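You operate a simulated robot arm through the tools that you are given. There is no shell and no other tool. Be economical: measure what you need, move in short steps, check, and stop when the job is done.

You run a simulated two-armed robot. Do the job below in one go: nothing can be reset, and whatever is moved stays where it is left.

## Task
Wipe the hot plate's stain off and heat the orange tray's food there.
Fine: wipe first with the purple cloth and put it back; then tray on, dial on High before you switch on; wait till steam rises from the bun; let nothing fall. What is to be rubbed or washed off counts as gone when no trace of it is left.

The check looks at the end state, three seconds after you hand in, the way a careful person would. Anything else that was tipped, shoved, dropped, spilled or broken makes it a failure. Flat cloth is picked up by pressing the open fingertips on it (5 to 10 N) and closing them slowly along it; thin cloth reads only 2 to 8 mm in the jaws.

## Robot
Two 6-joint arms with two-finger parallel grippers on one trunk, on a base that drives. Base frame: it is fixed to the floor where the robot stands at the start and does not move with it; the origin is under the middle of the robot, x ahead of it, y to its left, z up. Readings come in mm, degrees, newtons and seconds.
The left shoulder is at the start at [60, 187, 1147], the right one opposite. With the tool pointing down near the work surface each hand reaches from about 100 to 340 mm from the robot's upright axis, wherever it stands, measured 20 degrees to its own side. Places, roughly: hot plate dial [300, -600, 700]; hot plate switch [400, -500, 700]; orange cloth (7x10x5 cm) [500, -200, 300]; orange tray (41x29x9 cm) [600, 400, 800]; pink plate (15x15x5 cm) [500, -400, 300]; purple cloth (7x10x5 cm) [500, -200, 800]; stain on the hot plate [600, -500, 800]; top of the black hot plate [600, -500, 800]; yellow plate (15x15x11 cm) [500, -600, 300]. Payload 1.57 kg a hand.
The TCP of each hand is the grasp point between the finger pads, 30 mm short of the fingertips. In the tool frame z runs along the fingers and y along their closing line. Largest opening 110 mm; finger width 24, thickness 12; the body of the gripper, 48 by 112 mm, starts 78 mm behind the TCP.
Orientation is told as [roll, pitch, yaw] about the base's x, y, z axes, in that order, counted from this pose: with the fingers straight down and closing along the base's y, the tool's x points along the base's -x, its y along +y and its z along -z.

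## Interface
- The arms move only by the tool arm_command. It takes "left_commands", "right_commands" or both (then of equal length, played together; a hand with none holds still); each is one flat list of numbers, 7 for each row, row after row: the shift along the base's x, y, z in mm, then the turn, a rotation vector about the base's x, y, z in degrees, then the opening, from 0 (shut) to 1 (fully open). In form: [x, y, z, rx, ry, rz, jaw, x, y, z, rx, ry, rz, jaw, ...]. A call has 1 to 20 rows; each row shifts and turns the commanded pose from where the row before left it. Rows are played at 5 a second. More than 50 mm and 8.6 degrees between two rows, or a gripper value outside its range, and nothing of the call is played. Where a pose cannot be reached the arm comes as near as it can. A force on the tool above 40 N (or 10 N above the force at the start of the call, whichever is more), or a blocked arm, ends the call early, and 0.2 s more pass. Each finger travels about 153 mm/s and halts on what it meets, pressing with about 29 N; the grip force reading is that of the motor and also rises with nothing between the fingers. The clock runs only during rows and for 0.2 s after the last one: add rows that do not move to give the fingers time. It gives the time, the measured TCP pose, the force on the tool (base axes), the opening and the grip force at its end, in the units of the frame above (readings bear some noise), with the torque about the TCP (base axes, N m) and any sound that the robot's microphone picked up.
- Cameras (640 x 400 px; columns grow to the right, rows downward): "scene" is now at [8.4, -24, 1681.4]; the picture's right is [-0.33, -0.94, -0.00], its down [-0.79, 0.28, -0.55] and it looks along [0.52, -0.18, -0.84] (base axes); focal length 281 px, centre (320, 200). "left" rides on the left gripper at [70, -16, -141] in its tool frame; the picture's right is [0.23, 0.97, 0.00], its down [-0.86, 0.20, -0.48] and it looks along [-0.47, 0.11, 0.88] (tool axes); focal length 222 px, centre (320, 200). "right" rides on the right gripper at [70, 16, -141] in its tool frame; the picture's right is [-0.23, 0.97, 0.00], its down [-0.86, -0.20, -0.48] and it looks along [-0.47, -0.11, 0.88] (tool axes); focal length 222 px, centre (320, 200).
- get_image(camera): a new picture of that camera. The clock stands still meanwhile.
- slide_trunk(by): slides the trunk up (or, below 0, down) by that many mm; the arms and the scene camera ride with it, the base frame stays. It gives what a move gives, with no picture.
- drive_base(legs): drives the robot by 1 to 6 legs, each [ahead, left, turn to the left] in mm, mm and degrees, along the robot's own axes; the way and the turn of a leg run together, so that a leg with both is an arc; at most 1500 mm and 180 degrees a leg. The arms and the cameras ride along, it lands a little off, and it stops where it bumps. It gives what a move gives.
- turn_head(pan, tilt): turns the head with the scene camera to pan (to the left, within 86 degrees either way) and tilt (down, from -29 to 69), counted from straight ahead of the robot. It gives what a move gives.
- pixel_to_xyz(camera, pixels): for up to 12 pixels [column, row] of the newest picture of that camera ("zoom" is the newest enlarged one), the place [x, y, z] in the base frame of the surface seen there, good to about 2 mm. The clock stands still meanwhile.
- close_up(camera, box): a new picture of the part [left, top, right, bottom] of that camera's present view, enlarged. The clock stands still meanwhile.
- sign_off(): hands the job in; it is judged then, once.

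Work in short steps. Measure before you move; look again where a grasp or a placing could have gone wrong, and mend it. You have 80 turns and 62 pictures in all, those below and enlarged ones among them. Open the grippers and draw the arms clear of the work before you hand the job in, unless the task says otherwise; then end with one line.

The tools are called after "Request:" as name(argument=value, ...) on one line, values as JSON. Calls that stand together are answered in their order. arm_command: Moves the arms, as the interface text tells. Its arguments: {"type":"object","properties":{"left_commands":{"type":"array"},"right_commands":{"type":"array"}},"required":[]} The other tools are called the same way: slide_trunk (by) slides the trunk up or down; drive_base (legs) drives the base; turn_head (pan, tilt) turns the head that bears the scene camera; get_image (camera) takes a picture; pixel_to_xyz (camera, pixels) gives the place of the surface under pixels of a picture; close_up (camera, box) takes an enlarged picture of a part of a camera's view; sign_off () hands the job in.

At the start:

```text
t: 0.0
left_tcp_pos: [400.1, -66.2, 1172.2]
left_tcp_rot: [0.0, 0.0, 0.0]
left_ft_force: [0.5, -0.4, -0.7]
left_torque: [-0.04, 0.01, 0.01]
left_finger_gap: 110.1
left_gripper_force: 0.1
right_tcp_pos: [262.5, -384.9, 1119.5]
right_tcp_rot: [0.0, 0.1, -0.1]
right_ft_force: [0.2, -0.5, 0.5]
right_torque: [0.0, 0.01, -0.02]
right_finger_gap: 110.2
right_gripper_force: 0.0
trunk travel left (down, up): [-775.0, 215.0]
robot x, y, heading: [4.2, 0.6, 0.2]
head pan, tilt: [-19.3, 56.7]
```

scene: 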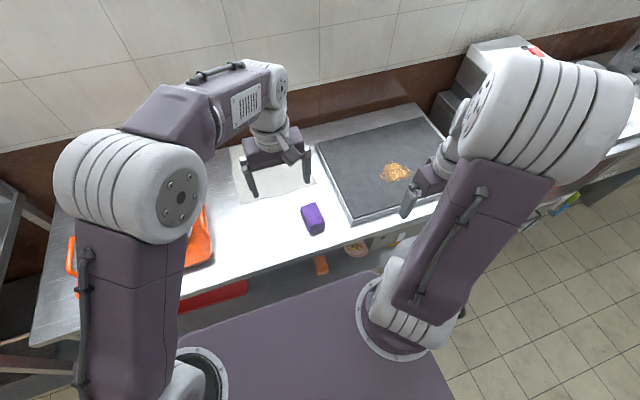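
right: 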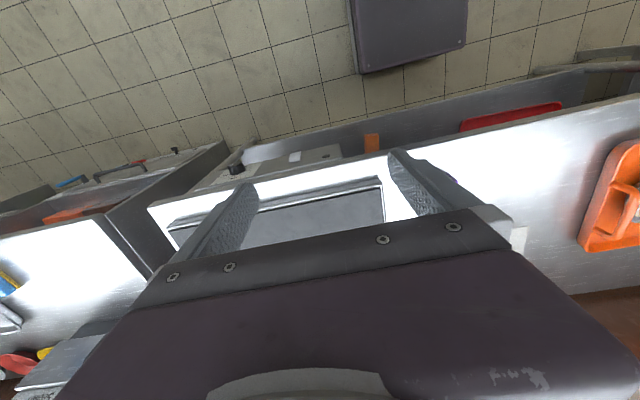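
left: 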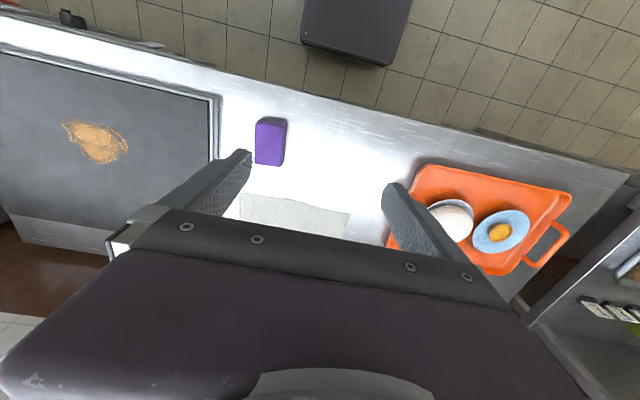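

The scene picture shows the purple cloth at about (313,218), the stain at (395,172) and the hot plate's corners; the left picture shows the tray. I measure these first.

Request:
pixel_to_xyz(camera="scene", pixels=[[306, 208], [317, 207], [324, 228], [311, 233], [382, 172], [397, 163], [411, 172], [394, 181], [318, 148], [355, 216], [420, 120], [330, 245]])

Request:
pixel_to_xyz(camera="left", pixels=[[62, 124], [95, 120], [126, 146], [95, 163], [212, 97], [270, 140], [418, 170], [568, 198], [530, 268], [455, 220], [500, 232], [400, 245]])

Request:
close_up(camera="left", box=[370, 120, 610, 290])

```text
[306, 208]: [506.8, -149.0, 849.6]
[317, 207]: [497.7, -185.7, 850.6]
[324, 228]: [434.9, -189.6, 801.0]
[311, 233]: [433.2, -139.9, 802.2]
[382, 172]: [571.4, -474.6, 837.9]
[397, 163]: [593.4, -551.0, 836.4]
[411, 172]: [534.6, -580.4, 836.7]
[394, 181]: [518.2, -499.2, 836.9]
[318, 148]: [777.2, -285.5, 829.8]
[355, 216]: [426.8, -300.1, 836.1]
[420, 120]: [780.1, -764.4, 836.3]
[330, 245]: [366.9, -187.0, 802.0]
```

```text
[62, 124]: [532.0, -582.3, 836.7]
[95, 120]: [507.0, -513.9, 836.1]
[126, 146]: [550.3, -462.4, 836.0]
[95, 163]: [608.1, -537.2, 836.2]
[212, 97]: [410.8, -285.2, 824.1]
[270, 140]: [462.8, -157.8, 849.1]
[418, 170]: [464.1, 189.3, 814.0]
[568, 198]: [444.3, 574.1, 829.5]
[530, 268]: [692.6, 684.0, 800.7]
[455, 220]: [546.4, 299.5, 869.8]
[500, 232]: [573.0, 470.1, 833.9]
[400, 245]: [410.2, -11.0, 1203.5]
```

```text
2.35 times, centred on (490, 205) of left
```

zoom: 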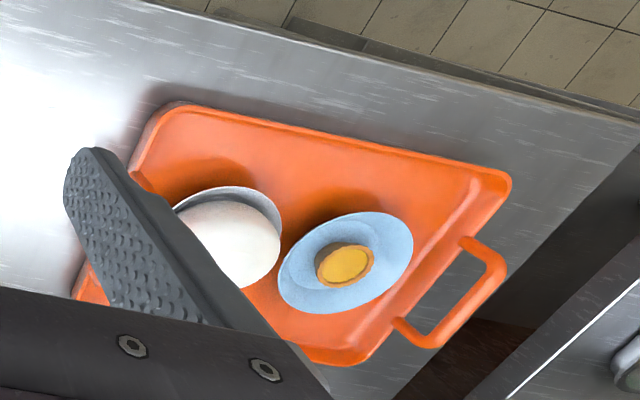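

The tray lies with its handles along y (near end y≈190, far end y≈650). I turn the head to the right to see the hot plate's dial and switch.

Request:
turn_head(pan=-50, tilt=55)

Request:
get_image(camera="scene")

```text
t: 1.0
left_tcp_pos: [401.3, -65.9, 1172.5]
left_tcp_rot: [0.1, 0.0, 0.0]
left_ft_force: [-0.4, 0.2, 0.1]
left_torque: [-0.02, -0.01, 0.02]
left_finger_gap: 109.9
left_gripper_force: 0.0
right_tcp_pos: [262.0, -384.1, 1119.5]
right_tcp_rot: [0.0, 0.0, 0.0]
right_ft_force: [0.3, -0.1, 0.4]
right_torque: [0.03, -0.01, 0.0]
right_finger_gap: 110.0
right_gripper_force: 0.1
trunk travel left (down, up): [-775.0, 215.0]
robot x, y, heading: [1.0, 0.2, 0.2]
head pan, tilt: [-50.0, 55.0]
```

```text
57 pictures are left
```

scene: 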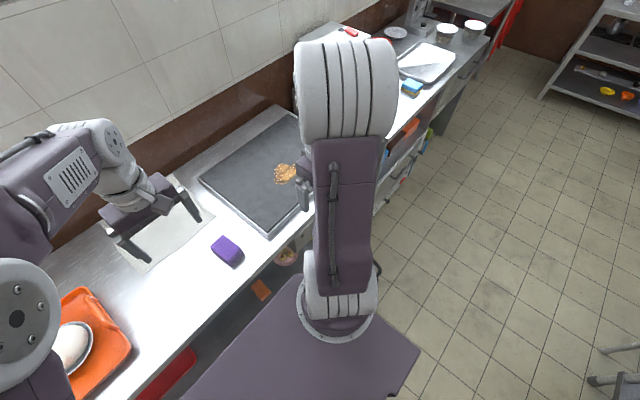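

The right arm hides the dial. I measure the deck edge, the counter edge and the cloth again from here.

Request:
pixel_to_xyz(camera="scene", pixels=[[295, 275], [420, 348], [250, 340], [180, 340], [262, 290], [287, 257], [270, 232], [265, 248], [226, 238], [213, 247], [228, 265], [242, 255]])

Request:
close_up(camera="right", box=[120, 100, 440, 300])

```text
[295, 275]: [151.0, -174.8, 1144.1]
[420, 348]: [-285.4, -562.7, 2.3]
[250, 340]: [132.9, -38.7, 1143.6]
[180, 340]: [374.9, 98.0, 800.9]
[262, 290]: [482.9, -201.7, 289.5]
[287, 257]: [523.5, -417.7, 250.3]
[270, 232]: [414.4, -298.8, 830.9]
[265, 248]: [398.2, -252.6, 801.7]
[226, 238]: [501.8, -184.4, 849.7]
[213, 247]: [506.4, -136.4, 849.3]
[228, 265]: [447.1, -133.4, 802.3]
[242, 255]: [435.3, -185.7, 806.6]
```

```text
2.00 times, centred on (280, 200) of right
```

zoom: 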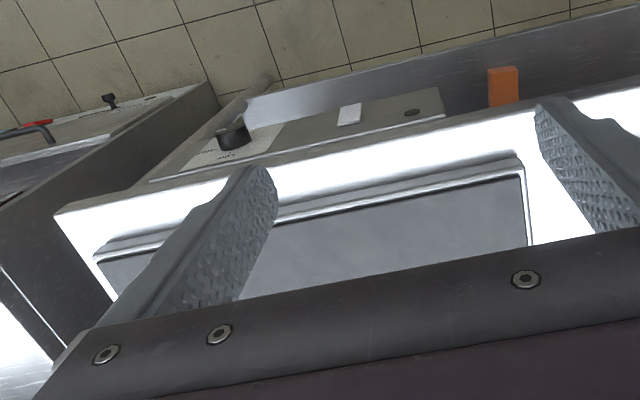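

The zoom shows the dial at (235,137), the rocker switch at (348,113) and a lamp at (412,112) on a front panel. I measure them and the counter edge.

Request:
pixel_to_xyz(camera="zoom", pixels=[[232, 130], [238, 142], [225, 158], [348, 113], [348, 107], [347, 121], [412, 112], [300, 125], [300, 185], [120, 195], [430, 150], [270, 140]])

Request:
close_up(camera="right", box=[200, 130, 360, 200])

```text
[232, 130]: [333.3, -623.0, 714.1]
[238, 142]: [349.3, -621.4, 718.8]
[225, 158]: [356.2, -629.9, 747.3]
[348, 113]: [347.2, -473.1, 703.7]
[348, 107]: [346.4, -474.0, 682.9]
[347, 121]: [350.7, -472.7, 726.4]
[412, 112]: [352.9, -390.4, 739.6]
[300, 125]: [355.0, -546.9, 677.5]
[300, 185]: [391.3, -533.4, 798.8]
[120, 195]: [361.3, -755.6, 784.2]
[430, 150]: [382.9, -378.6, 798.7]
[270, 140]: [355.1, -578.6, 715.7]
```

```text
4.00 times, centred on (280, 165) of right
```

zoom: 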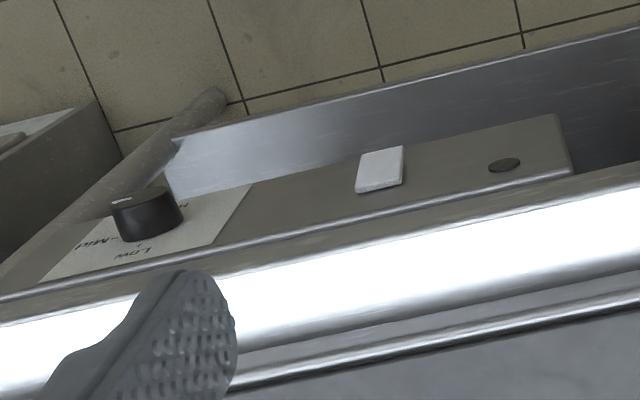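

At the top of the left and right pictures a purple box shows: probably the drive base's front. I measure it.

Request:
pixel_to_xyz(camera="left", pixels=[[305, 40], [388, 62], [345, 48], [350, 20], [400, 20], [480, 135]])

Request:
pixel_to_xyz(camera="right", pixels=[[360, 70], [465, 42], [410, 50], [400, 20], [372, 140], [510, 115]])

```text
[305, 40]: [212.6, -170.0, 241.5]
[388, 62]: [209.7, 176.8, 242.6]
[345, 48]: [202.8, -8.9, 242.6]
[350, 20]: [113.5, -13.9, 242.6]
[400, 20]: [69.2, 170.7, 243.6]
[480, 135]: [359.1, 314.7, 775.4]
```

```text
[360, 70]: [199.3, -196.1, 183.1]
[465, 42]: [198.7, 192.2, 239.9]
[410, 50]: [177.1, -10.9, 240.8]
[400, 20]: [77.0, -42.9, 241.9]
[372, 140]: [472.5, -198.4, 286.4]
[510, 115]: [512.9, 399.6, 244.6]
```

I check how far back the shelf's front edge lies, which limits how far ahead the base can drive.

Request:
pixel_to_xyz(camera="right", pixels=[[300, 141], [330, 135], [420, 108], [420, 113], [420, 118], [420, 128], [420, 140], [500, 90], [500, 98], [560, 100], [580, 75]])

Request:
pixel_to_xyz(camera="left", pixels=[[120, 35], [200, 60], [240, 68], [340, 98], [480, 130], [560, 150], [550, 145]])

```text
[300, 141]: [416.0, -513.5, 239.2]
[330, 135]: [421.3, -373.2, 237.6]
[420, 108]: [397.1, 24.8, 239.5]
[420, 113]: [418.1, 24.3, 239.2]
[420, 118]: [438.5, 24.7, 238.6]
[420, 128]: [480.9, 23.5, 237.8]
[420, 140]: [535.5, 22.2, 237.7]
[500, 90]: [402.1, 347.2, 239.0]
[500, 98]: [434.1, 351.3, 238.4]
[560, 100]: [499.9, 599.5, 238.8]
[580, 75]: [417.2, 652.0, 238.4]
```

```text
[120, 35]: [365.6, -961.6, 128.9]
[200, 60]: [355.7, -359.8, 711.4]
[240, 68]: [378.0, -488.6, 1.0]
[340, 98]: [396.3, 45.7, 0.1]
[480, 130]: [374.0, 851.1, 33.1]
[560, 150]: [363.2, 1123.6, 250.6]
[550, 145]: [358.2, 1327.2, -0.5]
```

The base front is at x≈215 and the shelf edge at x≈390, so about 140 mm ahead is free. I drive ahead and a little right towards the cloth (centre about (470,-162), top 850).

Request:
drive_base(legs=[[135, -40, 0]])

Request:
turn_head(pan=-10, tilt=60)

Request:
get_image(camera="scene")

Request:
get_image(camera="right")

```text
t: 2.3
left_tcp_pos: [533.2, -105.3, 1173.3]
left_tcp_rot: [-0.1, -0.1, -0.1]
left_ft_force: [-0.3, 0.2, -0.2]
left_torque: [-0.01, -0.03, -0.02]
left_finger_gap: 109.9
left_gripper_force: 0.0
right_tcp_pos: [394.6, -423.7, 1119.4]
right_tcp_rot: [0.0, -0.1, 0.0]
right_ft_force: [-0.4, -0.5, -0.8]
right_torque: [-0.02, -0.02, 0.0]
right_finger_gap: 109.9
right_gripper_force: 0.0
trunk travel left (down, up): [-775.0, 215.0]
robot x, y, heading: [136.2, -38.1, -0.1]
head pan, tilt: [-50.0, 55.0]
```

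```text
t: 3.4
left_tcp_pos: [535.0, -108.2, 1172.0]
left_tcp_rot: [0.0, 0.1, -0.1]
left_ft_force: [0.5, -1.4, 0.1]
left_torque: [0.03, 0.02, 0.0]
left_finger_gap: 110.0
left_gripper_force: 0.0
right_tcp_pos: [396.4, -424.1, 1121.2]
right_tcp_rot: [0.0, -0.1, 0.1]
right_ft_force: [-1.4, 0.5, 0.4]
right_torque: [0.0, -0.01, 0.01]
right_finger_gap: 109.9
right_gripper_force: 0.1
trunk travel left (down, up): [-775.0, 215.0]
robot x, y, heading: [132.9, -40.6, 0.2]
head pan, tilt: [-10.0, 60.0]
```

```text
54 pictures are left
```

scene: 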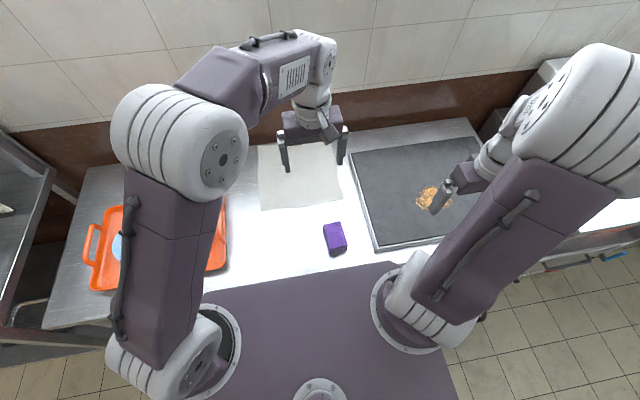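

```text
53 pictures are left
```

right: 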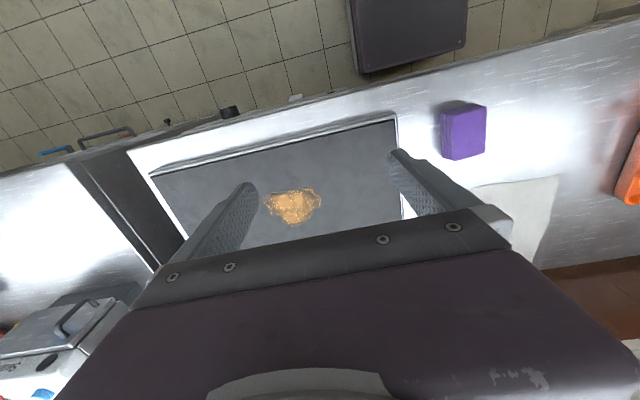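

The right picture shows the cloth clearly at (464,132); I measure its top corners and sides.

Request:
pixel_to_xyz(camera="right", pixels=[[443, 115], [484, 108], [484, 149], [449, 157], [464, 132], [450, 104], [475, 101], [270, 195], [292, 188], [320, 203], [297, 223], [399, 119]])

Request:
pixel_to_xyz(camera="scene", pixels=[[325, 227], [338, 225], [344, 238], [346, 248], [332, 254], [327, 240], [447, 187], [300, 190], [418, 203], [433, 186], [450, 200], [430, 209]])

```text
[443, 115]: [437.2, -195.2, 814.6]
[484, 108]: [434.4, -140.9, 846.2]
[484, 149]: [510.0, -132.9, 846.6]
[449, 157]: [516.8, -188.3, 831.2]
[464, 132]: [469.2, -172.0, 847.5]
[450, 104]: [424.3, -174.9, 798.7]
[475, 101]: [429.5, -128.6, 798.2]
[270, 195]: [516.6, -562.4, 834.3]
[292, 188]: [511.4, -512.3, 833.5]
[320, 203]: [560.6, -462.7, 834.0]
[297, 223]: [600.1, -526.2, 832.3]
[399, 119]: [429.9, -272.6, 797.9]
```

```text
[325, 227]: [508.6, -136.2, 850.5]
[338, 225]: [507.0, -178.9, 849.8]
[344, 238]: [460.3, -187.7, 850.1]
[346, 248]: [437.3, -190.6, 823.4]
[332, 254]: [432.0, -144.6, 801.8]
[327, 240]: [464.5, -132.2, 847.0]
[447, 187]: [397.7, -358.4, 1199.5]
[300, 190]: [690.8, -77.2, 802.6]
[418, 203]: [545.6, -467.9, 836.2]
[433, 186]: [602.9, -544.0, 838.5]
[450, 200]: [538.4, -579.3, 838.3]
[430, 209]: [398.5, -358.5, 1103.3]
```

The cloth spans x 434–513, y −190…−134, top 850, turned about +7°. I move the left hand aside to the left while bringing the right hand above the cloth.

Request:
arm_command(left_commands=[-10, 45, 0, 0, 0, 0, 1, -10, 45, 0, 0, 0, 0, 1, -10, 45, 0, 0, 0, 0, 1, -10, 45, 0, 0, 0, 0, 1, -10, 45, 0, 0, 0, 0, 1, -10, 45, 0, 0, 0, 0, 1, 0, 0, 0, 0, 0, 0, 1], right_commands=[0, 0, 0, 0, 0, 0, 1, 12, 43, -22, 0, 0, 0, 1, 12, 43, -22, 0, 0, 0, 1, 13, 44, -22, 0, 0, 0, 1, 13, 44, -22, 0, 0, 3, 1, 13, 44, -22, 0, 0, 4, 1, 13, 44, -22, 0, 0, 0, 1])

Request:
get_image(camera="right")

```text
refused: row 4 steps farther than a row can; nothing moved
```

```text
52 pictures are left
```

right: 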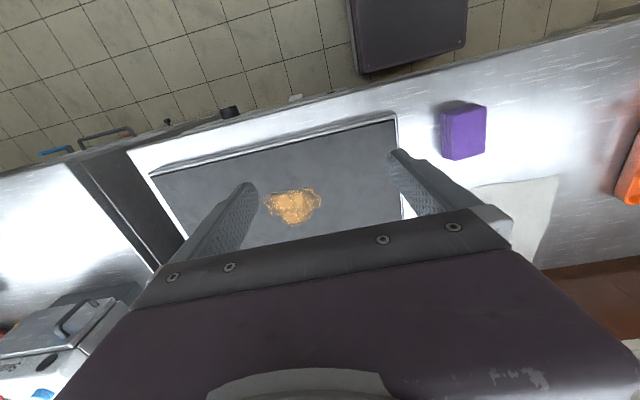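

The 3D step was a bit over 50 mm, so nothing moved; I resend with shorter steps.

Request:
arm_command(left_commands=[-10, 45, 0, 0, 0, 0, 1, -10, 45, 0, 0, 0, 0, 1, -10, 45, 0, 0, 0, 0, 1, -10, 45, 0, 0, 0, 0, 1, -10, 45, 0, 0, 0, 0, 1, -10, 45, 0, 0, 0, 0, 1, 0, 0, 0, 0, 0, 0, 1, 0, 0, 0, 0, 0, 0, 1, 0, 0, 0, 0, 0, 0, 1], right_commands=[0, 0, 0, 0, 0, 0, 1, 11, 38, -19, 0, 0, 0, 1, 11, 38, -19, 0, 0, 0, 1, 11, 37, -19, 0, 0, 0, 1, 11, 37, -19, 0, 0, 3, 1, 11, 37, -19, 0, 0, 4, 1, 11, 37, -19, 0, 0, 0, 1, 10, 38, -18, 0, 0, 0, 1, 0, 0, 0, 0, 0, 0, 1])

Request:
get_image(camera="right")

```text
t: 5.4
left_tcp_pos: [475.1, 164.0, 1170.2]
left_tcp_rot: [-0.1, 0.0, -0.1]
left_ft_force: [-0.1, 0.2, 0.4]
left_torque: [0.03, -0.04, -0.03]
left_finger_gap: 110.1
left_gripper_force: 0.1
right_tcp_pos: [471.2, -160.5, 987.6]
right_tcp_rot: [0.1, -0.1, 7.0]
right_ft_force: [0.6, -0.2, -0.7]
right_torque: [0.03, -0.01, -0.01]
right_finger_gap: 110.3
right_gripper_force: 0.0
trunk travel left (down, up): [-775.0, 215.0]
robot x, y, heading: [134.4, -42.0, -0.0]
head pan, tilt: [-10.0, 60.0]
```

```text
51 pictures are left
```

right: 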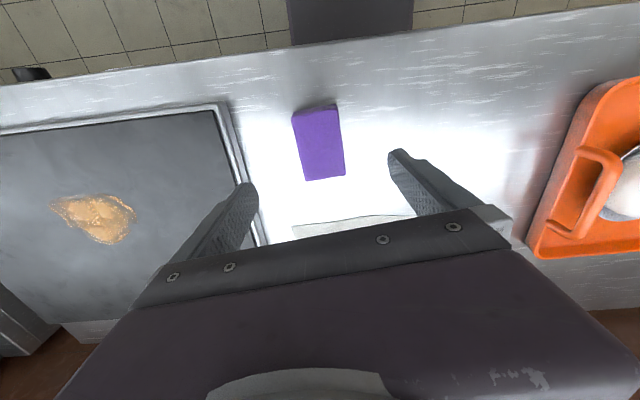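

The cloth's top is at (292,115)…(345,177) in this view; I measure it before descending, with the tray's near handle too.

Request:
pixel_to_xyz(camera="right", pixels=[[294, 118], [336, 112], [343, 174], [307, 178], [319, 145], [590, 160], [612, 165], [580, 205], [595, 95], [545, 250]])

```text
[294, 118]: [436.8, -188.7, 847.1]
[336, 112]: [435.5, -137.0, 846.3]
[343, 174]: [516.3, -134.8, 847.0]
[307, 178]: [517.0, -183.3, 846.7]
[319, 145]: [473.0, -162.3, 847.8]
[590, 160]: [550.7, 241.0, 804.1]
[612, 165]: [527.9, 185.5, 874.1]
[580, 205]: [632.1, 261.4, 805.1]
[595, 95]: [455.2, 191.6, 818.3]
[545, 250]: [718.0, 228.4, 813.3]
```

The cloth is turned only about 3°, centre (475,-161). I turn back 4°, lower to TCP z≈848 (tips at 818) and close slowly.

Request:
arm_command(right_commands=[2, 0, -40, 0, 0, -4, 1, 1, 0, -40, 0, 0, 0, 1, 0, 0, -40, 0, 0, 0, 1, 0, 0, -20, 0, 0, 0, 1, 0, 0, 0, 0, 0, 0, 0.7, 0, 0, 0, 0, 0, 0, 0.5, 0, 0, 0, 0, 0, 0, 0.3, 0, 0, 0, 0, 0, 0, 0.1, 0, 0, 0, 0, 0, 0, 0.1])

Request:
get_image(camera="right")

```text
t: 7.4
left_tcp_pos: [475.1, 164.0, 1170.6]
left_tcp_rot: [0.0, 0.0, -0.1]
left_ft_force: [-0.3, 0.3, 0.8]
left_torque: [0.02, -0.01, -0.01]
left_finger_gap: 109.9
left_gripper_force: 0.0
right_tcp_pos: [473.6, -163.6, 846.1]
right_tcp_rot: [0.1, 0.0, 3.1]
right_ft_force: [0.1, -0.4, 0.1]
right_torque: [0.02, 0.0, 0.01]
right_finger_gap: 61.2
right_gripper_force: 29.0
trunk travel left (down, up): [-775.0, 215.0]
robot x, y, heading: [137.3, -37.8, -0.0]
head pan, tilt: [-10.0, 60.0]
```

```text
50 pictures are left
```

right: 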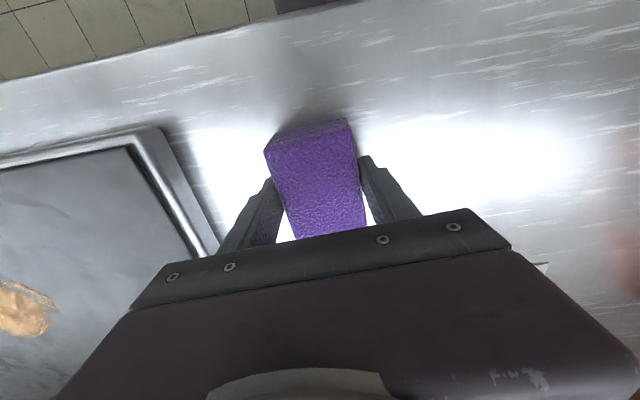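

The cloth is gripped (61 mm, 29 N). I lift it 120 mm and drive the base right by 340 mm so that the stain (centre ≈(556,-522)) comes before the right arm.

Request:
arm_command(right_commands=[0, 0, 40, 0, 0, 0, 0.1, 0, 0, 40, 0, 0, 0, 0.1, 0, 0, 40, 0, 0, 0, 0.1, 0, 0, 0, 0, 0, 0, 0.1])

Request:
drive_base(legs=[[0, -340, 0]])

Request:
get_image(camera="right")

```text
t: 8.4
left_tcp_pos: [475.4, 164.1, 1171.8]
left_tcp_rot: [0.0, 0.1, -0.1]
left_ft_force: [-0.2, 1.0, 0.7]
left_torque: [0.01, 0.02, 0.0]
left_finger_gap: 109.7
left_gripper_force: 0.1
right_tcp_pos: [472.7, -162.9, 968.1]
right_tcp_rot: [0.1, 0.1, 3.0]
right_ft_force: [0.3, -0.4, -1.8]
right_torque: [-0.03, 0.01, -0.02]
right_finger_gap: 61.0
right_gripper_force: 29.1
trunk travel left (down, up): [-775.0, 215.0]
robot x, y, heading: [137.4, -41.1, -0.0]
head pan, tilt: [-10.0, 60.0]
```

```text
t: 10.6
left_tcp_pos: [475.7, -173.0, 1170.1]
left_tcp_rot: [-0.1, 0.0, -0.3]
left_ft_force: [-0.2, -0.3, -0.1]
left_torque: [0.02, 0.04, -0.01]
left_finger_gap: 109.9
left_gripper_force: 0.1
right_tcp_pos: [470.6, -499.2, 967.7]
right_tcp_rot: [-0.1, 0.0, 2.7]
right_ft_force: [-0.1, -0.6, -0.7]
right_torque: [-0.01, -0.01, -0.02]
right_finger_gap: 61.4
right_gripper_force: 28.1
trunk travel left (down, up): [-775.0, 215.0]
robot x, y, heading: [134.4, -376.4, -0.4]
head pan, tilt: [-10.0, 60.0]
```

```text
49 pictures are left
```

right: 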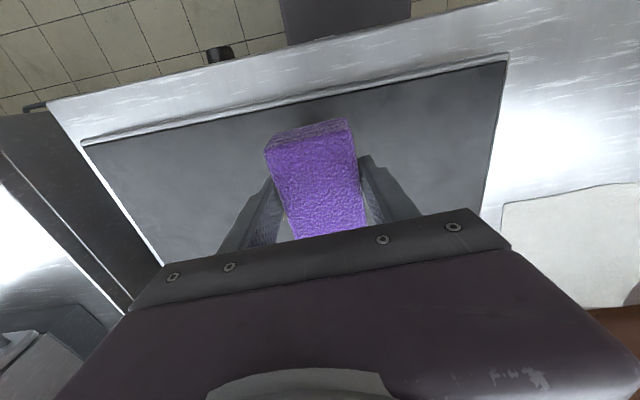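

The cloth hides the stain below. I bring it over the stain's near part at (545,-520) and lower to just above contact (contact expected at TCP z≈881).

Request:
arm_command(right_commands=[30, -10, -20, 0, 0, 0, 0.1, 30, -10, -20, 0, 0, 0, 0.1, 14, 0, -30, 0, 0, 0, 0.1, 0, 0, -10, 0, 0, 0, 0.1, 0, 0, -4, 0, 0, 0, 0.1, 0, 0, -3, 0, 0, 0, 0.1, 0, 0, 0, 0, 0, 0, 0.1])

```text
t: 12.2
left_tcp_pos: [475.4, -172.4, 1170.6]
left_tcp_rot: [0.0, 0.0, -0.4]
left_ft_force: [-0.3, 0.3, 0.4]
left_torque: [0.02, 0.01, -0.01]
left_finger_gap: 110.0
left_gripper_force: 0.1
right_tcp_pos: [545.0, -519.6, 881.2]
right_tcp_rot: [0.1, -0.1, 2.7]
right_ft_force: [0.3, 0.6, -0.3]
right_torque: [0.03, -0.01, -0.04]
right_finger_gap: 61.2
right_gripper_force: 29.6
trunk travel left (down, up): [-775.0, 215.0]
robot x, y, heading: [129.0, -376.7, -0.1]
head pan, tilt: [-10.0, 60.0]
```

No contact force yet; I press down in 1.5 mm steps.

Request:
arm_command(right_commands=[0, 0, -1.5, 0, 0, 0, 0.1, 0, 0, -1.5, 0, 0, 0, 0.1, 0, 0, -1.5, 0, 0, 0, 0.1, 0, 0, 0, 0, 0, 0, 0.1])

```text
t: 12.9
left_tcp_pos: [473.5, -172.1, 1172.0]
left_tcp_rot: [0.0, -0.1, -0.3]
left_ft_force: [0.2, -0.6, 0.2]
left_torque: [-0.02, 0.0, -0.02]
left_finger_gap: 110.2
left_gripper_force: 0.1
right_tcp_pos: [545.2, -521.2, 880.6]
right_tcp_rot: [0.0, -0.4, 2.6]
right_ft_force: [-4.5, -2.0, 25.8]
right_torque: [0.0, 0.67, 0.04]
right_finger_gap: 61.3
right_gripper_force: 29.4
trunk travel left (down, up): [-775.0, 215.0]
robot x, y, heading: [135.5, -375.9, -0.5]
head pan, tilt: [-10.0, 60.0]
stopped in row 3 (right hand): the force on the tool passed its limit at 44 N (the readings are from after the stop); the commanded pose is now the measured one
```

Firm contact at z≈880.6 (26 N). I ease slightly and wipe back and forth along y across the stain.

Request:
arm_command(right_commands=[0, 0, 0.4, 0, 0, 0, 0.1, 0, 15, 0, 0, 0, 0, 0.1, 0, 20, 0, 0, 0, 0, 0.1, 0, 10, 0, 0, 0, 0, 0.1, 0, -20, 0, 0, 0, 0, 0.1, 0, -25, 0, 0, 0, 0, 0.1, 0, -25, 0, 0, 0, 0, 0.1, 0, -20, 0, 0, 0, 0, 0.1, 0, 0, 0, 0, 0, 0, 0.1])

```text
t: 13.6
left_tcp_pos: [473.3, -173.4, 1171.5]
left_tcp_rot: [0.0, 0.0, -0.5]
left_ft_force: [0.8, -0.8, -1.8]
left_torque: [-0.01, -0.03, 0.03]
left_finger_gap: 110.0
left_gripper_force: 0.0
right_tcp_pos: [545.7, -506.7, 880.9]
right_tcp_rot: [0.0, -0.5, 2.6]
right_ft_force: [-3.6, -9.1, 19.9]
right_torque: [-0.07, 0.36, 0.13]
right_finger_gap: 60.8
right_gripper_force: 28.4
trunk travel left (down, up): [-775.0, 215.0]
robot x, y, heading: [134.2, -376.3, -0.5]
head pan, tilt: [-10.0, 60.0]
stopped in row 3 (right hand): the force on the tool passed its limit at 41 N (the readings are from after the stop); the commanded pose is now the measured one
```

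Force ran to 41 N; I ease up another 0.8 mm and continue the stroke.

Request:
arm_command(right_commands=[0, 0, 0.8, 0, 0, 0, 0.1, 0, 12, 0, 0, 0, 0, 0.1, 0, 15, 0, 0, 0, 0, 0.1, 0, -20, 0, 0, 0, 0, 0.1, 0, -20, 0, 0, 0, 0, 0.1, 0, -20, 0, 0, 0, 0, 0.1, 0, -20, 0, 0, 0, 0, 0.1, 0, -10, 0, 0, 0, 0, 0.1, 0, 0, 0, 0, 0, 0, 0.1])

```text
t: 15.6
left_tcp_pos: [473.8, -172.2, 1170.2]
left_tcp_rot: [0.0, -0.2, -0.5]
left_ft_force: [-0.4, 0.8, -0.1]
left_torque: [-0.02, -0.03, -0.03]
left_finger_gap: 110.3
left_gripper_force: 0.1
right_tcp_pos: [549.0, -567.5, 879.2]
right_tcp_rot: [-0.2, -0.5, 2.7]
right_ft_force: [0.4, 3.9, 14.6]
right_torque: [0.3, -0.08, 0.17]
right_finger_gap: 61.3
right_gripper_force: 28.9
trunk travel left (down, up): [-775.0, 215.0]
robot x, y, heading: [138.3, -378.7, -0.3]
head pan, tilt: [-10.0, 60.0]
```

The stroke ran through at about 15 N. I go on with zigzag strokes further back (x≈570) and then nearer (x≈530).

Request:
arm_command(right_commands=[18, 0, 0, 0, 0, 0, 0.1, 0, 20, 0, 0, 0, 0, 0.1, 0, 20, 0, 0, 0, 0, 0.1, 0, 20, 0, 0, 0, 0, 0.1, 0, 20, 0, 0, 0, 0, 0.1, 0, 14, 0, 0, 0, 0, 0.1, 15, 0, 0, 0, 0, 0, 0.1, 0, -20, 0, 0, 0, 0, 0.1, 0, -20, 0, 0, 0, 0, 0.1, 0, -20, 0, 0, 0, 0, 0.1, 0, -20, 0, 0, 0, 0, 0.1, 0, -14, 0, 0, 0, 0, 0.1, 0, 0, 0, 0, 0, 0, 0.1])

```text
t: 18.4
left_tcp_pos: [473.8, -171.3, 1170.5]
left_tcp_rot: [-0.2, -0.1, -0.6]
left_ft_force: [-0.1, 0.7, 0.0]
left_torque: [0.03, 0.0, -0.02]
left_finger_gap: 110.1
left_gripper_force: 0.1
right_tcp_pos: [578.6, -568.5, 880.5]
right_tcp_rot: [-0.1, -0.6, 2.7]
right_ft_force: [0.4, 6.5, 16.8]
right_torque: [0.32, -0.18, 0.07]
right_finger_gap: 61.4
right_gripper_force: 28.8
trunk travel left (down, up): [-775.0, 215.0]
robot x, y, heading: [136.6, -379.8, 0.0]
head pan, tilt: [-10.0, 60.0]
```

Good steady force. Now the near rows: back to x≈530 with further strokes.

Request:
arm_command(right_commands=[-20, 0, 0, 0, 0, 0, 0.1, -20, 0, 0, 0, 0, 0, 0.1, -14, 0, 0, 0, 0, 0, 0.1, 0, 20, 0, 0, 0, 0, 0.1, 0, 20, 0, 0, 0, 0, 0.1, 0, 20, 0, 0, 0, 0, 0.1, 0, 20, 0, 0, 0, 0, 0.1, 0, 14, 0, 0, 0, 0, 0.1, 20, 0, 0, 0, 0, 0, 0.1, 0, -20, 0, 0, 0, 0, 0.1, 0, -20, 0, 0, 0, 0, 0.1, 0, -20, 0, 0, 0, 0, 0.1, 0, -20, 0, 0, 0, 0, 0.1, 0, -14, 0, 0, 0, 0, 0.1, 0, 0, 0, 0, 0, 0, 0.1])

Request:
arm_command(right_commands=[-20, 0, 40, 0, 0, 0, 0.1, -30, 0, 35, 0, 0, 0, 0.1, -30, 10, 35, 0, 0, 0, 0.1, -30, 0, 30, 0, 0, 0, 0.1, -30, 0, 0, 0, 0, 0, 0.1, 0, 0, 0, 0, 0, 0, 0.1])

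Request:
get_image(camera="right")

Request:
get_image(camera="left")

```text
t: 21.6
left_tcp_pos: [474.0, -170.2, 1171.1]
left_tcp_rot: [-0.2, -0.1, -0.5]
left_ft_force: [0.4, -0.6, 0.2]
left_torque: [0.02, -0.02, 0.01]
left_finger_gap: 110.0
left_gripper_force: 0.1
right_tcp_pos: [545.5, -567.8, 880.6]
right_tcp_rot: [-0.3, -0.6, 2.7]
right_ft_force: [0.7, 10.8, 28.7]
right_torque: [0.62, -0.04, 0.19]
right_finger_gap: 61.2
right_gripper_force: 28.7
trunk travel left (down, up): [-775.0, 215.0]
robot x, y, heading: [133.3, -376.3, -0.2]
head pan, tilt: [-10.0, 60.0]
```

```text
t: 23.0
left_tcp_pos: [476.9, -173.6, 1171.8]
left_tcp_rot: [0.0, 0.2, -0.5]
left_ft_force: [-0.7, -0.9, 0.3]
left_torque: [0.0, 0.01, -0.02]
left_finger_gap: 110.0
left_gripper_force: 0.1
right_tcp_pos: [412.5, -559.7, 1018.4]
right_tcp_rot: [0.0, -0.3, 2.7]
right_ft_force: [0.3, 0.4, -0.6]
right_torque: [-0.01, 0.02, -0.01]
right_finger_gap: 61.3
right_gripper_force: 29.2
right hand out of reach, approached as far as the arm can: row 5
trunk travel left (down, up): [-775.0, 215.0]
robot x, y, heading: [133.2, -375.7, -0.2]
head pan, tilt: [-10.0, 60.0]
```

```text
48 pictures are left
```

right: 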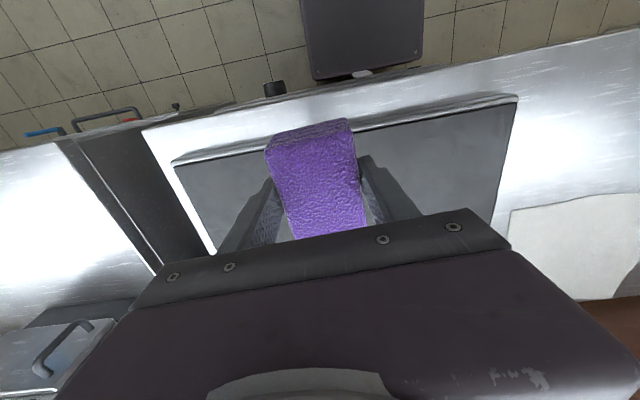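

```text
47 pictures are left
```

left: 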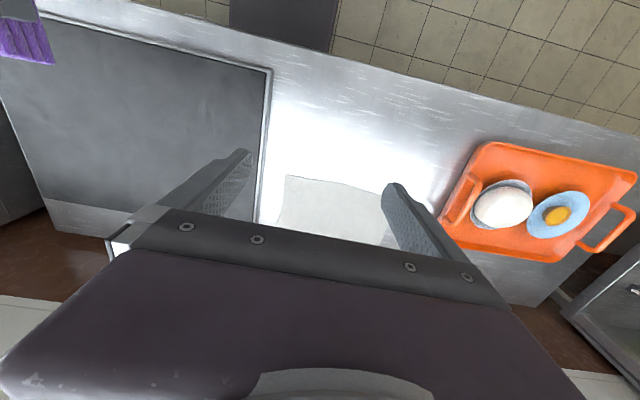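

The left picture shows the plate apparently clean; I enlarge it to look for traces.

Request:
close_up(camera="left", box=[20, 20, 270, 220])

Request:
get_image(camera="scene")

```text
2.00 times, centred on (145, 120) of left
```

zoom: 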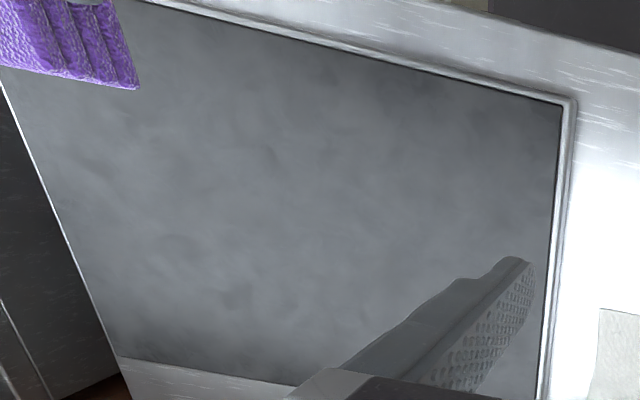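

```text
45 pictures are left
```

scene: 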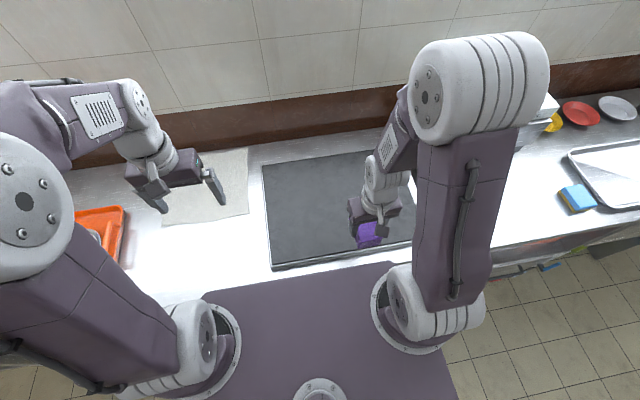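

No trace is left on the plate. I drive back left 340 mm to return the cloth to (474,-163).

Request:
drive_base(legs=[[0, 338, 0]])

Request:
arm_command(right_commands=[0, 0, 0, 0, 0, 0, 0.1])

```text
t: 25.2
left_tcp_pos: [476.7, 164.6, 1170.8]
left_tcp_rot: [0.0, 0.0, -0.3]
left_ft_force: [-0.3, -0.5, 0.6]
left_torque: [0.0, -0.01, 0.02]
left_finger_gap: 109.7
left_gripper_force: 0.0
right_tcp_pos: [416.7, -220.6, 1018.8]
right_tcp_rot: [0.2, -0.2, 2.8]
right_ft_force: [-1.1, 0.5, 0.3]
right_torque: [0.0, 0.02, 0.04]
right_finger_gap: 61.3
right_gripper_force: 28.6
trunk travel left (down, up): [-775.0, 215.0]
robot x, y, heading: [136.0, -36.8, -0.4]
head pan, tilt: [-10.0, 60.0]
```

```text
t: 25.6
left_tcp_pos: [476.9, 165.8, 1170.4]
left_tcp_rot: [0.1, 0.0, -0.3]
left_ft_force: [1.0, 0.3, 0.1]
left_torque: [0.02, 0.03, -0.02]
left_finger_gap: 109.9
left_gripper_force: 0.0
right_tcp_pos: [415.4, -221.4, 1018.1]
right_tcp_rot: [0.1, -0.3, 2.8]
right_ft_force: [0.3, -0.8, -0.3]
right_torque: [0.04, 0.0, 0.02]
right_finger_gap: 61.2
right_gripper_force: 29.0
trunk travel left (down, up): [-775.0, 215.0]
robot x, y, heading: [136.9, -38.0, 0.0]
head pan, tilt: [-10.0, 60.0]
```

I move +59, +58 over the old place and lower to z≈852, then in small steps to contact.

Request:
arm_command(right_commands=[30, 29, 0, 0, 0, 0, 0.1, 29, 29, 0, 0, 0, 0, 0.1, 0, 0, -40, 0, 0, 0, 0.1, 0, 0, -40, 0, 0, 0, 0.1, 0, 0, -40, 0, 0, 0, 0.1, 0, 0, -40, 0, 0, 0, 0.1, 0, 0, -6, 0, 0, 0, 0.1, 0, 0, -3, 0, 0, 0, 0.1, 0, 0, 0, 0, 0, 0, 0.1])

```text
t: 27.6
left_tcp_pos: [477.4, 165.3, 1170.5]
left_tcp_rot: [0.0, 0.0, -0.2]
left_ft_force: [0.4, -0.5, -0.1]
left_torque: [0.0, -0.03, 0.0]
left_finger_gap: 110.1
left_gripper_force: 0.1
right_tcp_pos: [475.2, -163.0, 847.2]
right_tcp_rot: [0.1, -0.2, 2.7]
right_ft_force: [0.0, -0.8, -0.7]
right_torque: [-0.02, 0.02, 0.0]
right_finger_gap: 61.4
right_gripper_force: 28.9
trunk travel left (down, up): [-775.0, 215.0]
robot x, y, heading: [134.3, -37.8, -0.1]
head pan, tilt: [-10.0, 60.0]
```

I lower the last bit, open and rise.

Request:
arm_command(right_commands=[0, 0, -1, 0, 0, 0, 0.1, 0, 0, 0, 0, 0, 0, 0.5, 0, 0, 0, 0, 0, 0, 0.75, 0, 0, 0, 0, 0, 0, 1, 0, 0, 0, 0, 0, 0, 1, 0, 0, 40, 0, 0, 0, 1, 0, 0, 40, 0, 0, 0, 1, 0, 0, 40, 0, 0, 0, 1, 0, 0, 40, 0, 0, 0, 1, 0, 0, 0, 0, 0, -3, 1])

Request:
get_image(camera="right")

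```text
t: 29.8
left_tcp_pos: [477.5, 165.1, 1169.6]
left_tcp_rot: [0.0, 0.0, -0.3]
left_ft_force: [0.4, -0.3, 0.2]
left_torque: [-0.02, 0.01, 0.01]
left_finger_gap: 109.7
left_gripper_force: 0.1
right_tcp_pos: [475.7, -161.5, 1008.2]
right_tcp_rot: [-0.1, -0.2, -0.2]
right_ft_force: [0.2, 0.3, 0.4]
right_torque: [0.02, 0.03, -0.04]
right_finger_gap: 109.8
right_gripper_force: 0.1
trunk travel left (down, up): [-775.0, 215.0]
robot x, y, heading: [131.7, -36.6, -0.2]
head pan, tilt: [-10.0, 60.0]
```

```text
44 pictures are left
```

right: 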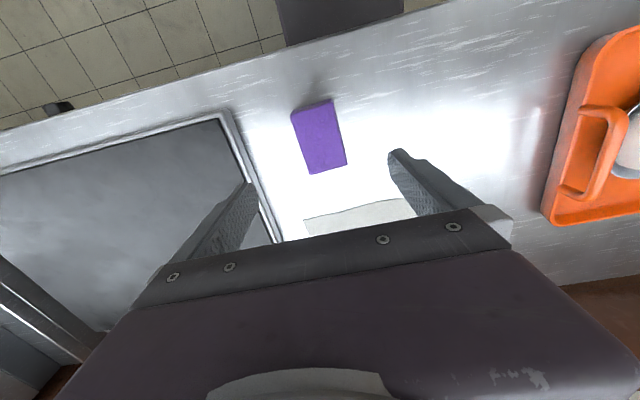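

The cloth is back in place. Before going to the tray I look left with the head to see the tray, its handles and the surroundings.

Request:
arm_command(right_commands=[-10, -20, 40, 0, 0, 0, 1, -10, -20, 40, 0, 0, 0, 1, 0, 0, 40, 0, 0, 0, 1, 0, 0, 0, 0, 0, 0, 1])

Request:
drive_base(legs=[[0, 300, 0]])

Request:
turn_head(pan=15, tilt=55)

Request:
get_image(camera="scene")

Request:
get_image(camera="left")

Request:
get_image(camera="right")

```text
t: 30.8
left_tcp_pos: [477.9, 166.9, 1169.7]
left_tcp_rot: [0.0, 0.0, -0.3]
left_ft_force: [0.0, 0.1, 0.4]
left_torque: [-0.01, 0.0, -0.01]
left_finger_gap: 109.9
left_gripper_force: 0.1
right_tcp_pos: [453.2, -202.1, 1128.4]
right_tcp_rot: [-0.1, -0.2, 0.0]
right_ft_force: [-0.1, -0.6, 0.3]
right_torque: [0.01, -0.04, 0.0]
right_finger_gap: 109.9
right_gripper_force: 0.1
trunk travel left (down, up): [-775.0, 215.0]
robot x, y, heading: [136.2, -40.6, -0.3]
head pan, tilt: [-10.0, 60.0]
```

```text
t: 32.8
left_tcp_pos: [480.0, 466.0, 1170.1]
left_tcp_rot: [0.0, 0.0, -0.6]
left_ft_force: [1.1, 0.3, 0.1]
left_torque: [0.05, -0.05, 0.01]
left_finger_gap: 110.0
left_gripper_force: 0.1
right_tcp_pos: [454.2, 95.8, 1128.1]
right_tcp_rot: [0.0, -0.3, -0.4]
right_ft_force: [-0.4, -0.9, -1.0]
right_torque: [0.03, 0.01, -0.01]
right_finger_gap: 110.0
right_gripper_force: 0.0
trunk travel left (down, up): [-775.0, 215.0]
robot x, y, heading: [136.4, 266.8, -0.3]
head pan, tilt: [-10.0, 60.0]
```

```text
t: 33.7
left_tcp_pos: [479.4, 468.0, 1171.1]
left_tcp_rot: [0.0, 0.0, -0.4]
left_ft_force: [-0.5, 0.5, -0.5]
left_torque: [-0.02, 0.01, 0.02]
left_finger_gap: 110.2
left_gripper_force: 0.1
right_tcp_pos: [455.1, 99.0, 1128.2]
right_tcp_rot: [-0.1, -0.2, -0.3]
right_ft_force: [0.1, 0.4, 1.0]
right_torque: [0.0, -0.02, -0.03]
right_finger_gap: 110.1
right_gripper_force: 0.0
trunk travel left (down, up): [-775.0, 215.0]
robot x, y, heading: [137.4, 271.3, -0.2]
head pan, tilt: [15.0, 55.0]
```

```text
43 pictures are left
```

scene: 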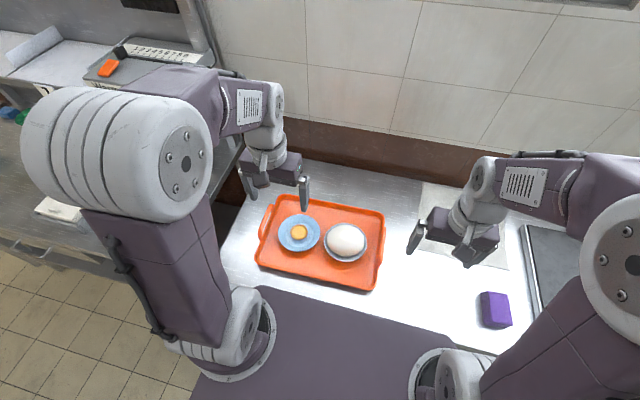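

```text
42 pictures are left
```

left: 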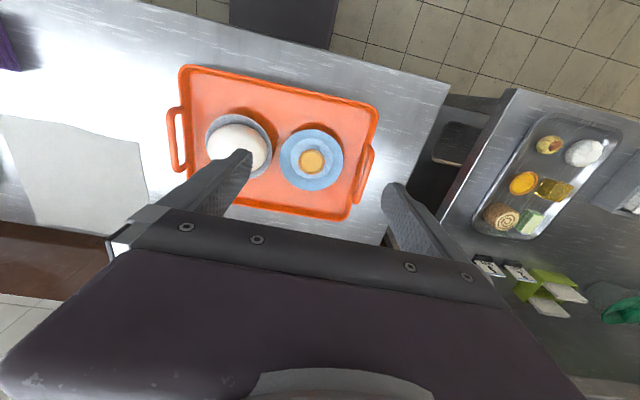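

```text
41 pictures are left
```

right: 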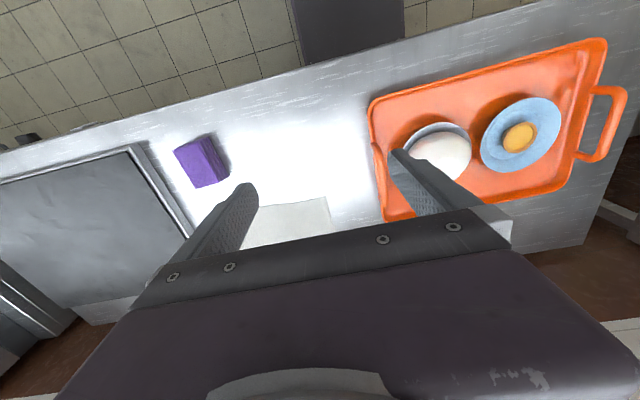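

I zoom on the tray to see its handles.

Request:
close_up(camera="left", box=[140, 40, 420, 240])

Request:
pixel_to_xyz(camera="zoom", pixels=[[70, 150], [72, 210], [85, 290], [105, 150], [525, 250], [510, 320], [490, 370], [518, 290], [100, 60], [540, 155], [468, 400], [180, 340]])

Request:
close_up(camera="scene", box=[240, 180, 400, 300])

```text
2.00 times, centred on (280, 140) of left
```

zoom: 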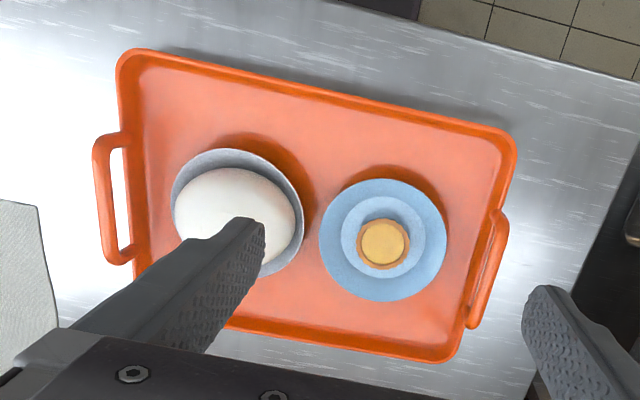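

```text
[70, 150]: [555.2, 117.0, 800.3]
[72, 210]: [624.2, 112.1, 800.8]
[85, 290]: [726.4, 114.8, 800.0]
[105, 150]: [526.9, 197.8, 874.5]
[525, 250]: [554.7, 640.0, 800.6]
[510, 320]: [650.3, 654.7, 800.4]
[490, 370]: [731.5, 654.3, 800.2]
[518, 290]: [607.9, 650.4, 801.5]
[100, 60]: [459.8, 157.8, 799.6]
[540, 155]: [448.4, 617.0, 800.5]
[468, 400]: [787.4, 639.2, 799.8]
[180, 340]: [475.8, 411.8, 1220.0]
```

```text
3.33 times, centred on (320, 240) of scene
```

zoom: 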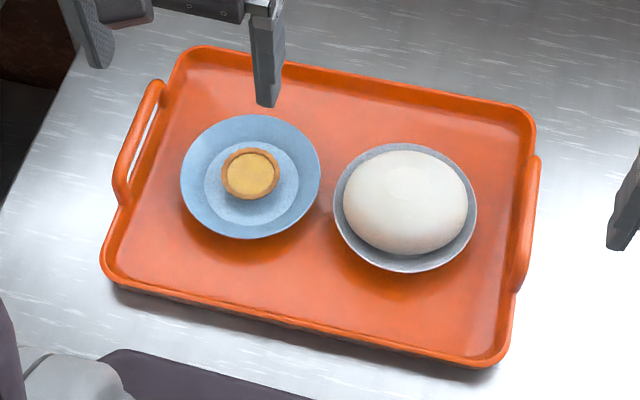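

I measure both handle bars and the tray rim in this scene zoom and in the left picture.

Request:
pixel_to_xyz(camera="zoom", pixels=[[153, 90], [138, 125], [122, 175], [122, 198], [535, 165], [532, 210], [522, 265], [517, 288], [195, 50], [105, 265], [495, 360], [528, 112]])

Request:
pixel_to_xyz(camera="left", pixels=[[169, 112], [170, 135], [176, 165], [192, 165], [188, 111], [387, 150], [381, 175], [374, 201], [182, 68], [374, 108], [345, 217], [400, 190]])

```text
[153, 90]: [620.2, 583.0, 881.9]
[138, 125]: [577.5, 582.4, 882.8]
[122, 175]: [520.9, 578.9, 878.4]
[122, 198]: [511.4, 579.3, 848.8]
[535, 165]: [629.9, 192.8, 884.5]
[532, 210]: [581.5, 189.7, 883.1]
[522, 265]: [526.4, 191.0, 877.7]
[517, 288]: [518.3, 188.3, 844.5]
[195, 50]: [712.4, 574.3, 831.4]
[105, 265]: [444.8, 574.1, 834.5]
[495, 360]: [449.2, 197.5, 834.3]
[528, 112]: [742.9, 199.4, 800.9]
```

```text
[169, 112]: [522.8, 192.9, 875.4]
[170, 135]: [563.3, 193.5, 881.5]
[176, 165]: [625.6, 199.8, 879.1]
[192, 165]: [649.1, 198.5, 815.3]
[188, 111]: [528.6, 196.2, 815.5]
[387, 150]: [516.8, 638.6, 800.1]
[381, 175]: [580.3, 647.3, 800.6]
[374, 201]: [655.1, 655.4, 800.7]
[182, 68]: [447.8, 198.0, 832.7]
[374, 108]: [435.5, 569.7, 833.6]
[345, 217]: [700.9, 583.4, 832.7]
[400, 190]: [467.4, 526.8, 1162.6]
```

Handles are upright arches with bars along x (517–632), at y≈192 and y≈581, tops z≈884. Before driving 116 mm further left I check clearance between the left arm's elbow and the neighbouring rack.

Request:
pixel_to_xyz(camera="scene", pixels=[[28, 140], [95, 215], [140, 305], [105, 100], [185, 50], [110, 205], [90, 250], [225, 170], [215, 40], [60, 150], [10, 180], [70, 60]])

```text
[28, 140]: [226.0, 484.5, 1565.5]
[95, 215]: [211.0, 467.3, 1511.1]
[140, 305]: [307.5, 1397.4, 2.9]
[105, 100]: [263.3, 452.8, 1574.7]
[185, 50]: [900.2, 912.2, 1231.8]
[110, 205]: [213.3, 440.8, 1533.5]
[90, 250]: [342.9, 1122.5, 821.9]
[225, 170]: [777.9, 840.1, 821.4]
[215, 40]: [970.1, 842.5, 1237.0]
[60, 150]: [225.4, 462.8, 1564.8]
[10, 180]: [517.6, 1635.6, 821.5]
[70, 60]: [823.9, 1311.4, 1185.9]
```

Rack is at y>840, elbow at y≈485; there is room. I drive left 116 mm and ahead 15 mm, to centre on the tray.

Request:
drive_base(legs=[[15, 116, 0.2]])

Request:
arm_command(left_commands=[0, 0, 0, 0, 0, 0, 0.4], right_commands=[0, 0, 0, 0, 0, 0, 0.4])

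```text
t: 35.0
left_tcp_pos: [493.7, 584.3, 1171.3]
left_tcp_rot: [0.0, 0.0, -0.3]
left_ft_force: [0.1, -0.6, -0.5]
left_torque: [0.02, 0.03, -0.01]
left_finger_gap: 110.0
left_gripper_force: 0.1
right_tcp_pos: [470.0, 215.4, 1127.5]
right_tcp_rot: [0.1, -0.2, -0.2]
right_ft_force: [0.3, -0.4, -0.1]
right_torque: [0.01, 0.01, 0.02]
right_finger_gap: 109.8
right_gripper_force: 0.0
trunk travel left (down, up): [-775.0, 215.0]
robot x, y, heading: [156.5, 384.8, -0.3]
head pan, tilt: [15.0, 55.0]
```

```text
t: 35.4
left_tcp_pos: [493.6, 584.5, 1170.8]
left_tcp_rot: [0.0, -0.1, -0.4]
left_ft_force: [0.3, -0.7, 0.5]
left_torque: [0.04, 0.03, 0.01]
left_finger_gap: 44.4
left_gripper_force: 0.1
right_tcp_pos: [470.5, 215.7, 1128.0]
right_tcp_rot: [0.1, -0.2, -0.1]
right_ft_force: [-0.3, -1.5, 0.8]
right_torque: [0.01, -0.01, -0.04]
right_finger_gap: 43.7
right_gripper_force: 0.0
trunk travel left (down, up): [-775.0, 215.0]
robot x, y, heading: [150.6, 384.1, -0.3]
head pan, tilt: [15.0, 55.0]
```

I bring both hands above the handle bars to z≈930: left to (574,581), right to (574,193).

Request:
arm_command(left_commands=[13.4, -0.5, -40, 0, 0, 0, 0.4, 13.4, -0.5, -40, 0, 0, 0, 0.4, 13.4, -0.5, -40, 0, 0, 0, 0.4, 13.4, -0.5, -40, 0, 0, 0, 0.4, 13.4, -0.5, -40, 0, 0, 0, 0.4, 13.4, -0.5, -40, 0, 0, 0, 0.4, 0, 0, 0, 0, 0, 0, 0.4], right_commands=[17.3, -3.8, -33, 0, 0, 0, 0.4, 17.3, -3.8, -33, 0, 0, 0, 0.4, 17.3, -3.8, -33, 0, 0, 0, 0.4, 17.3, -3.8, -33, 0, 0, 0, 0.4, 17.3, -3.8, -33, 0, 0, 0, 0.4, 17.3, -3.8, -33, 0, 0, 0, 0.4, 0, 0, 0, 0, 0, 0, 0.4])

Request:
get_image(camera="left")

Request:
get_image(camera="right")

```text
t: 37.0
left_tcp_pos: [574.1, 580.7, 930.2]
left_tcp_rot: [0.1, -0.2, -0.3]
left_ft_force: [-0.7, 0.5, 0.6]
left_torque: [0.01, -0.03, 0.02]
left_finger_gap: 44.1
left_gripper_force: 0.0
right_tcp_pos: [573.6, 193.2, 928.8]
right_tcp_rot: [0.0, -0.3, -0.1]
right_ft_force: [0.4, -0.5, -0.1]
right_torque: [0.02, 0.01, 0.02]
right_finger_gap: 44.1
right_gripper_force: 0.2
trunk travel left (down, up): [-775.0, 215.0]
robot x, y, heading: [151.1, 379.6, -0.1]
head pan, tilt: [15.0, 55.0]
```

```text
38 pictures are left
```

left: 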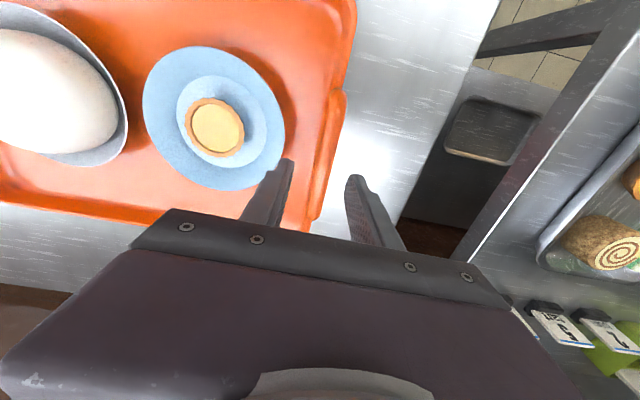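

```text
37 pictures are left
```

right: 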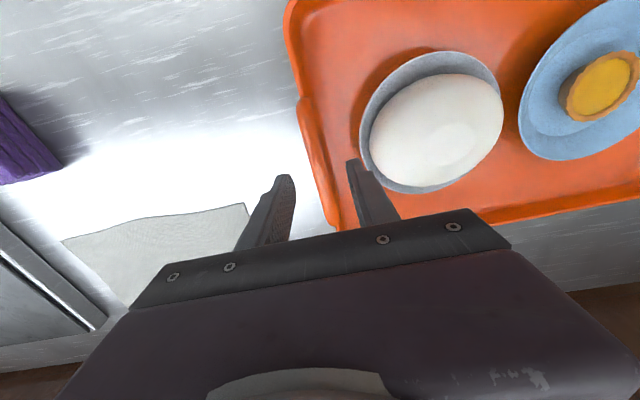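

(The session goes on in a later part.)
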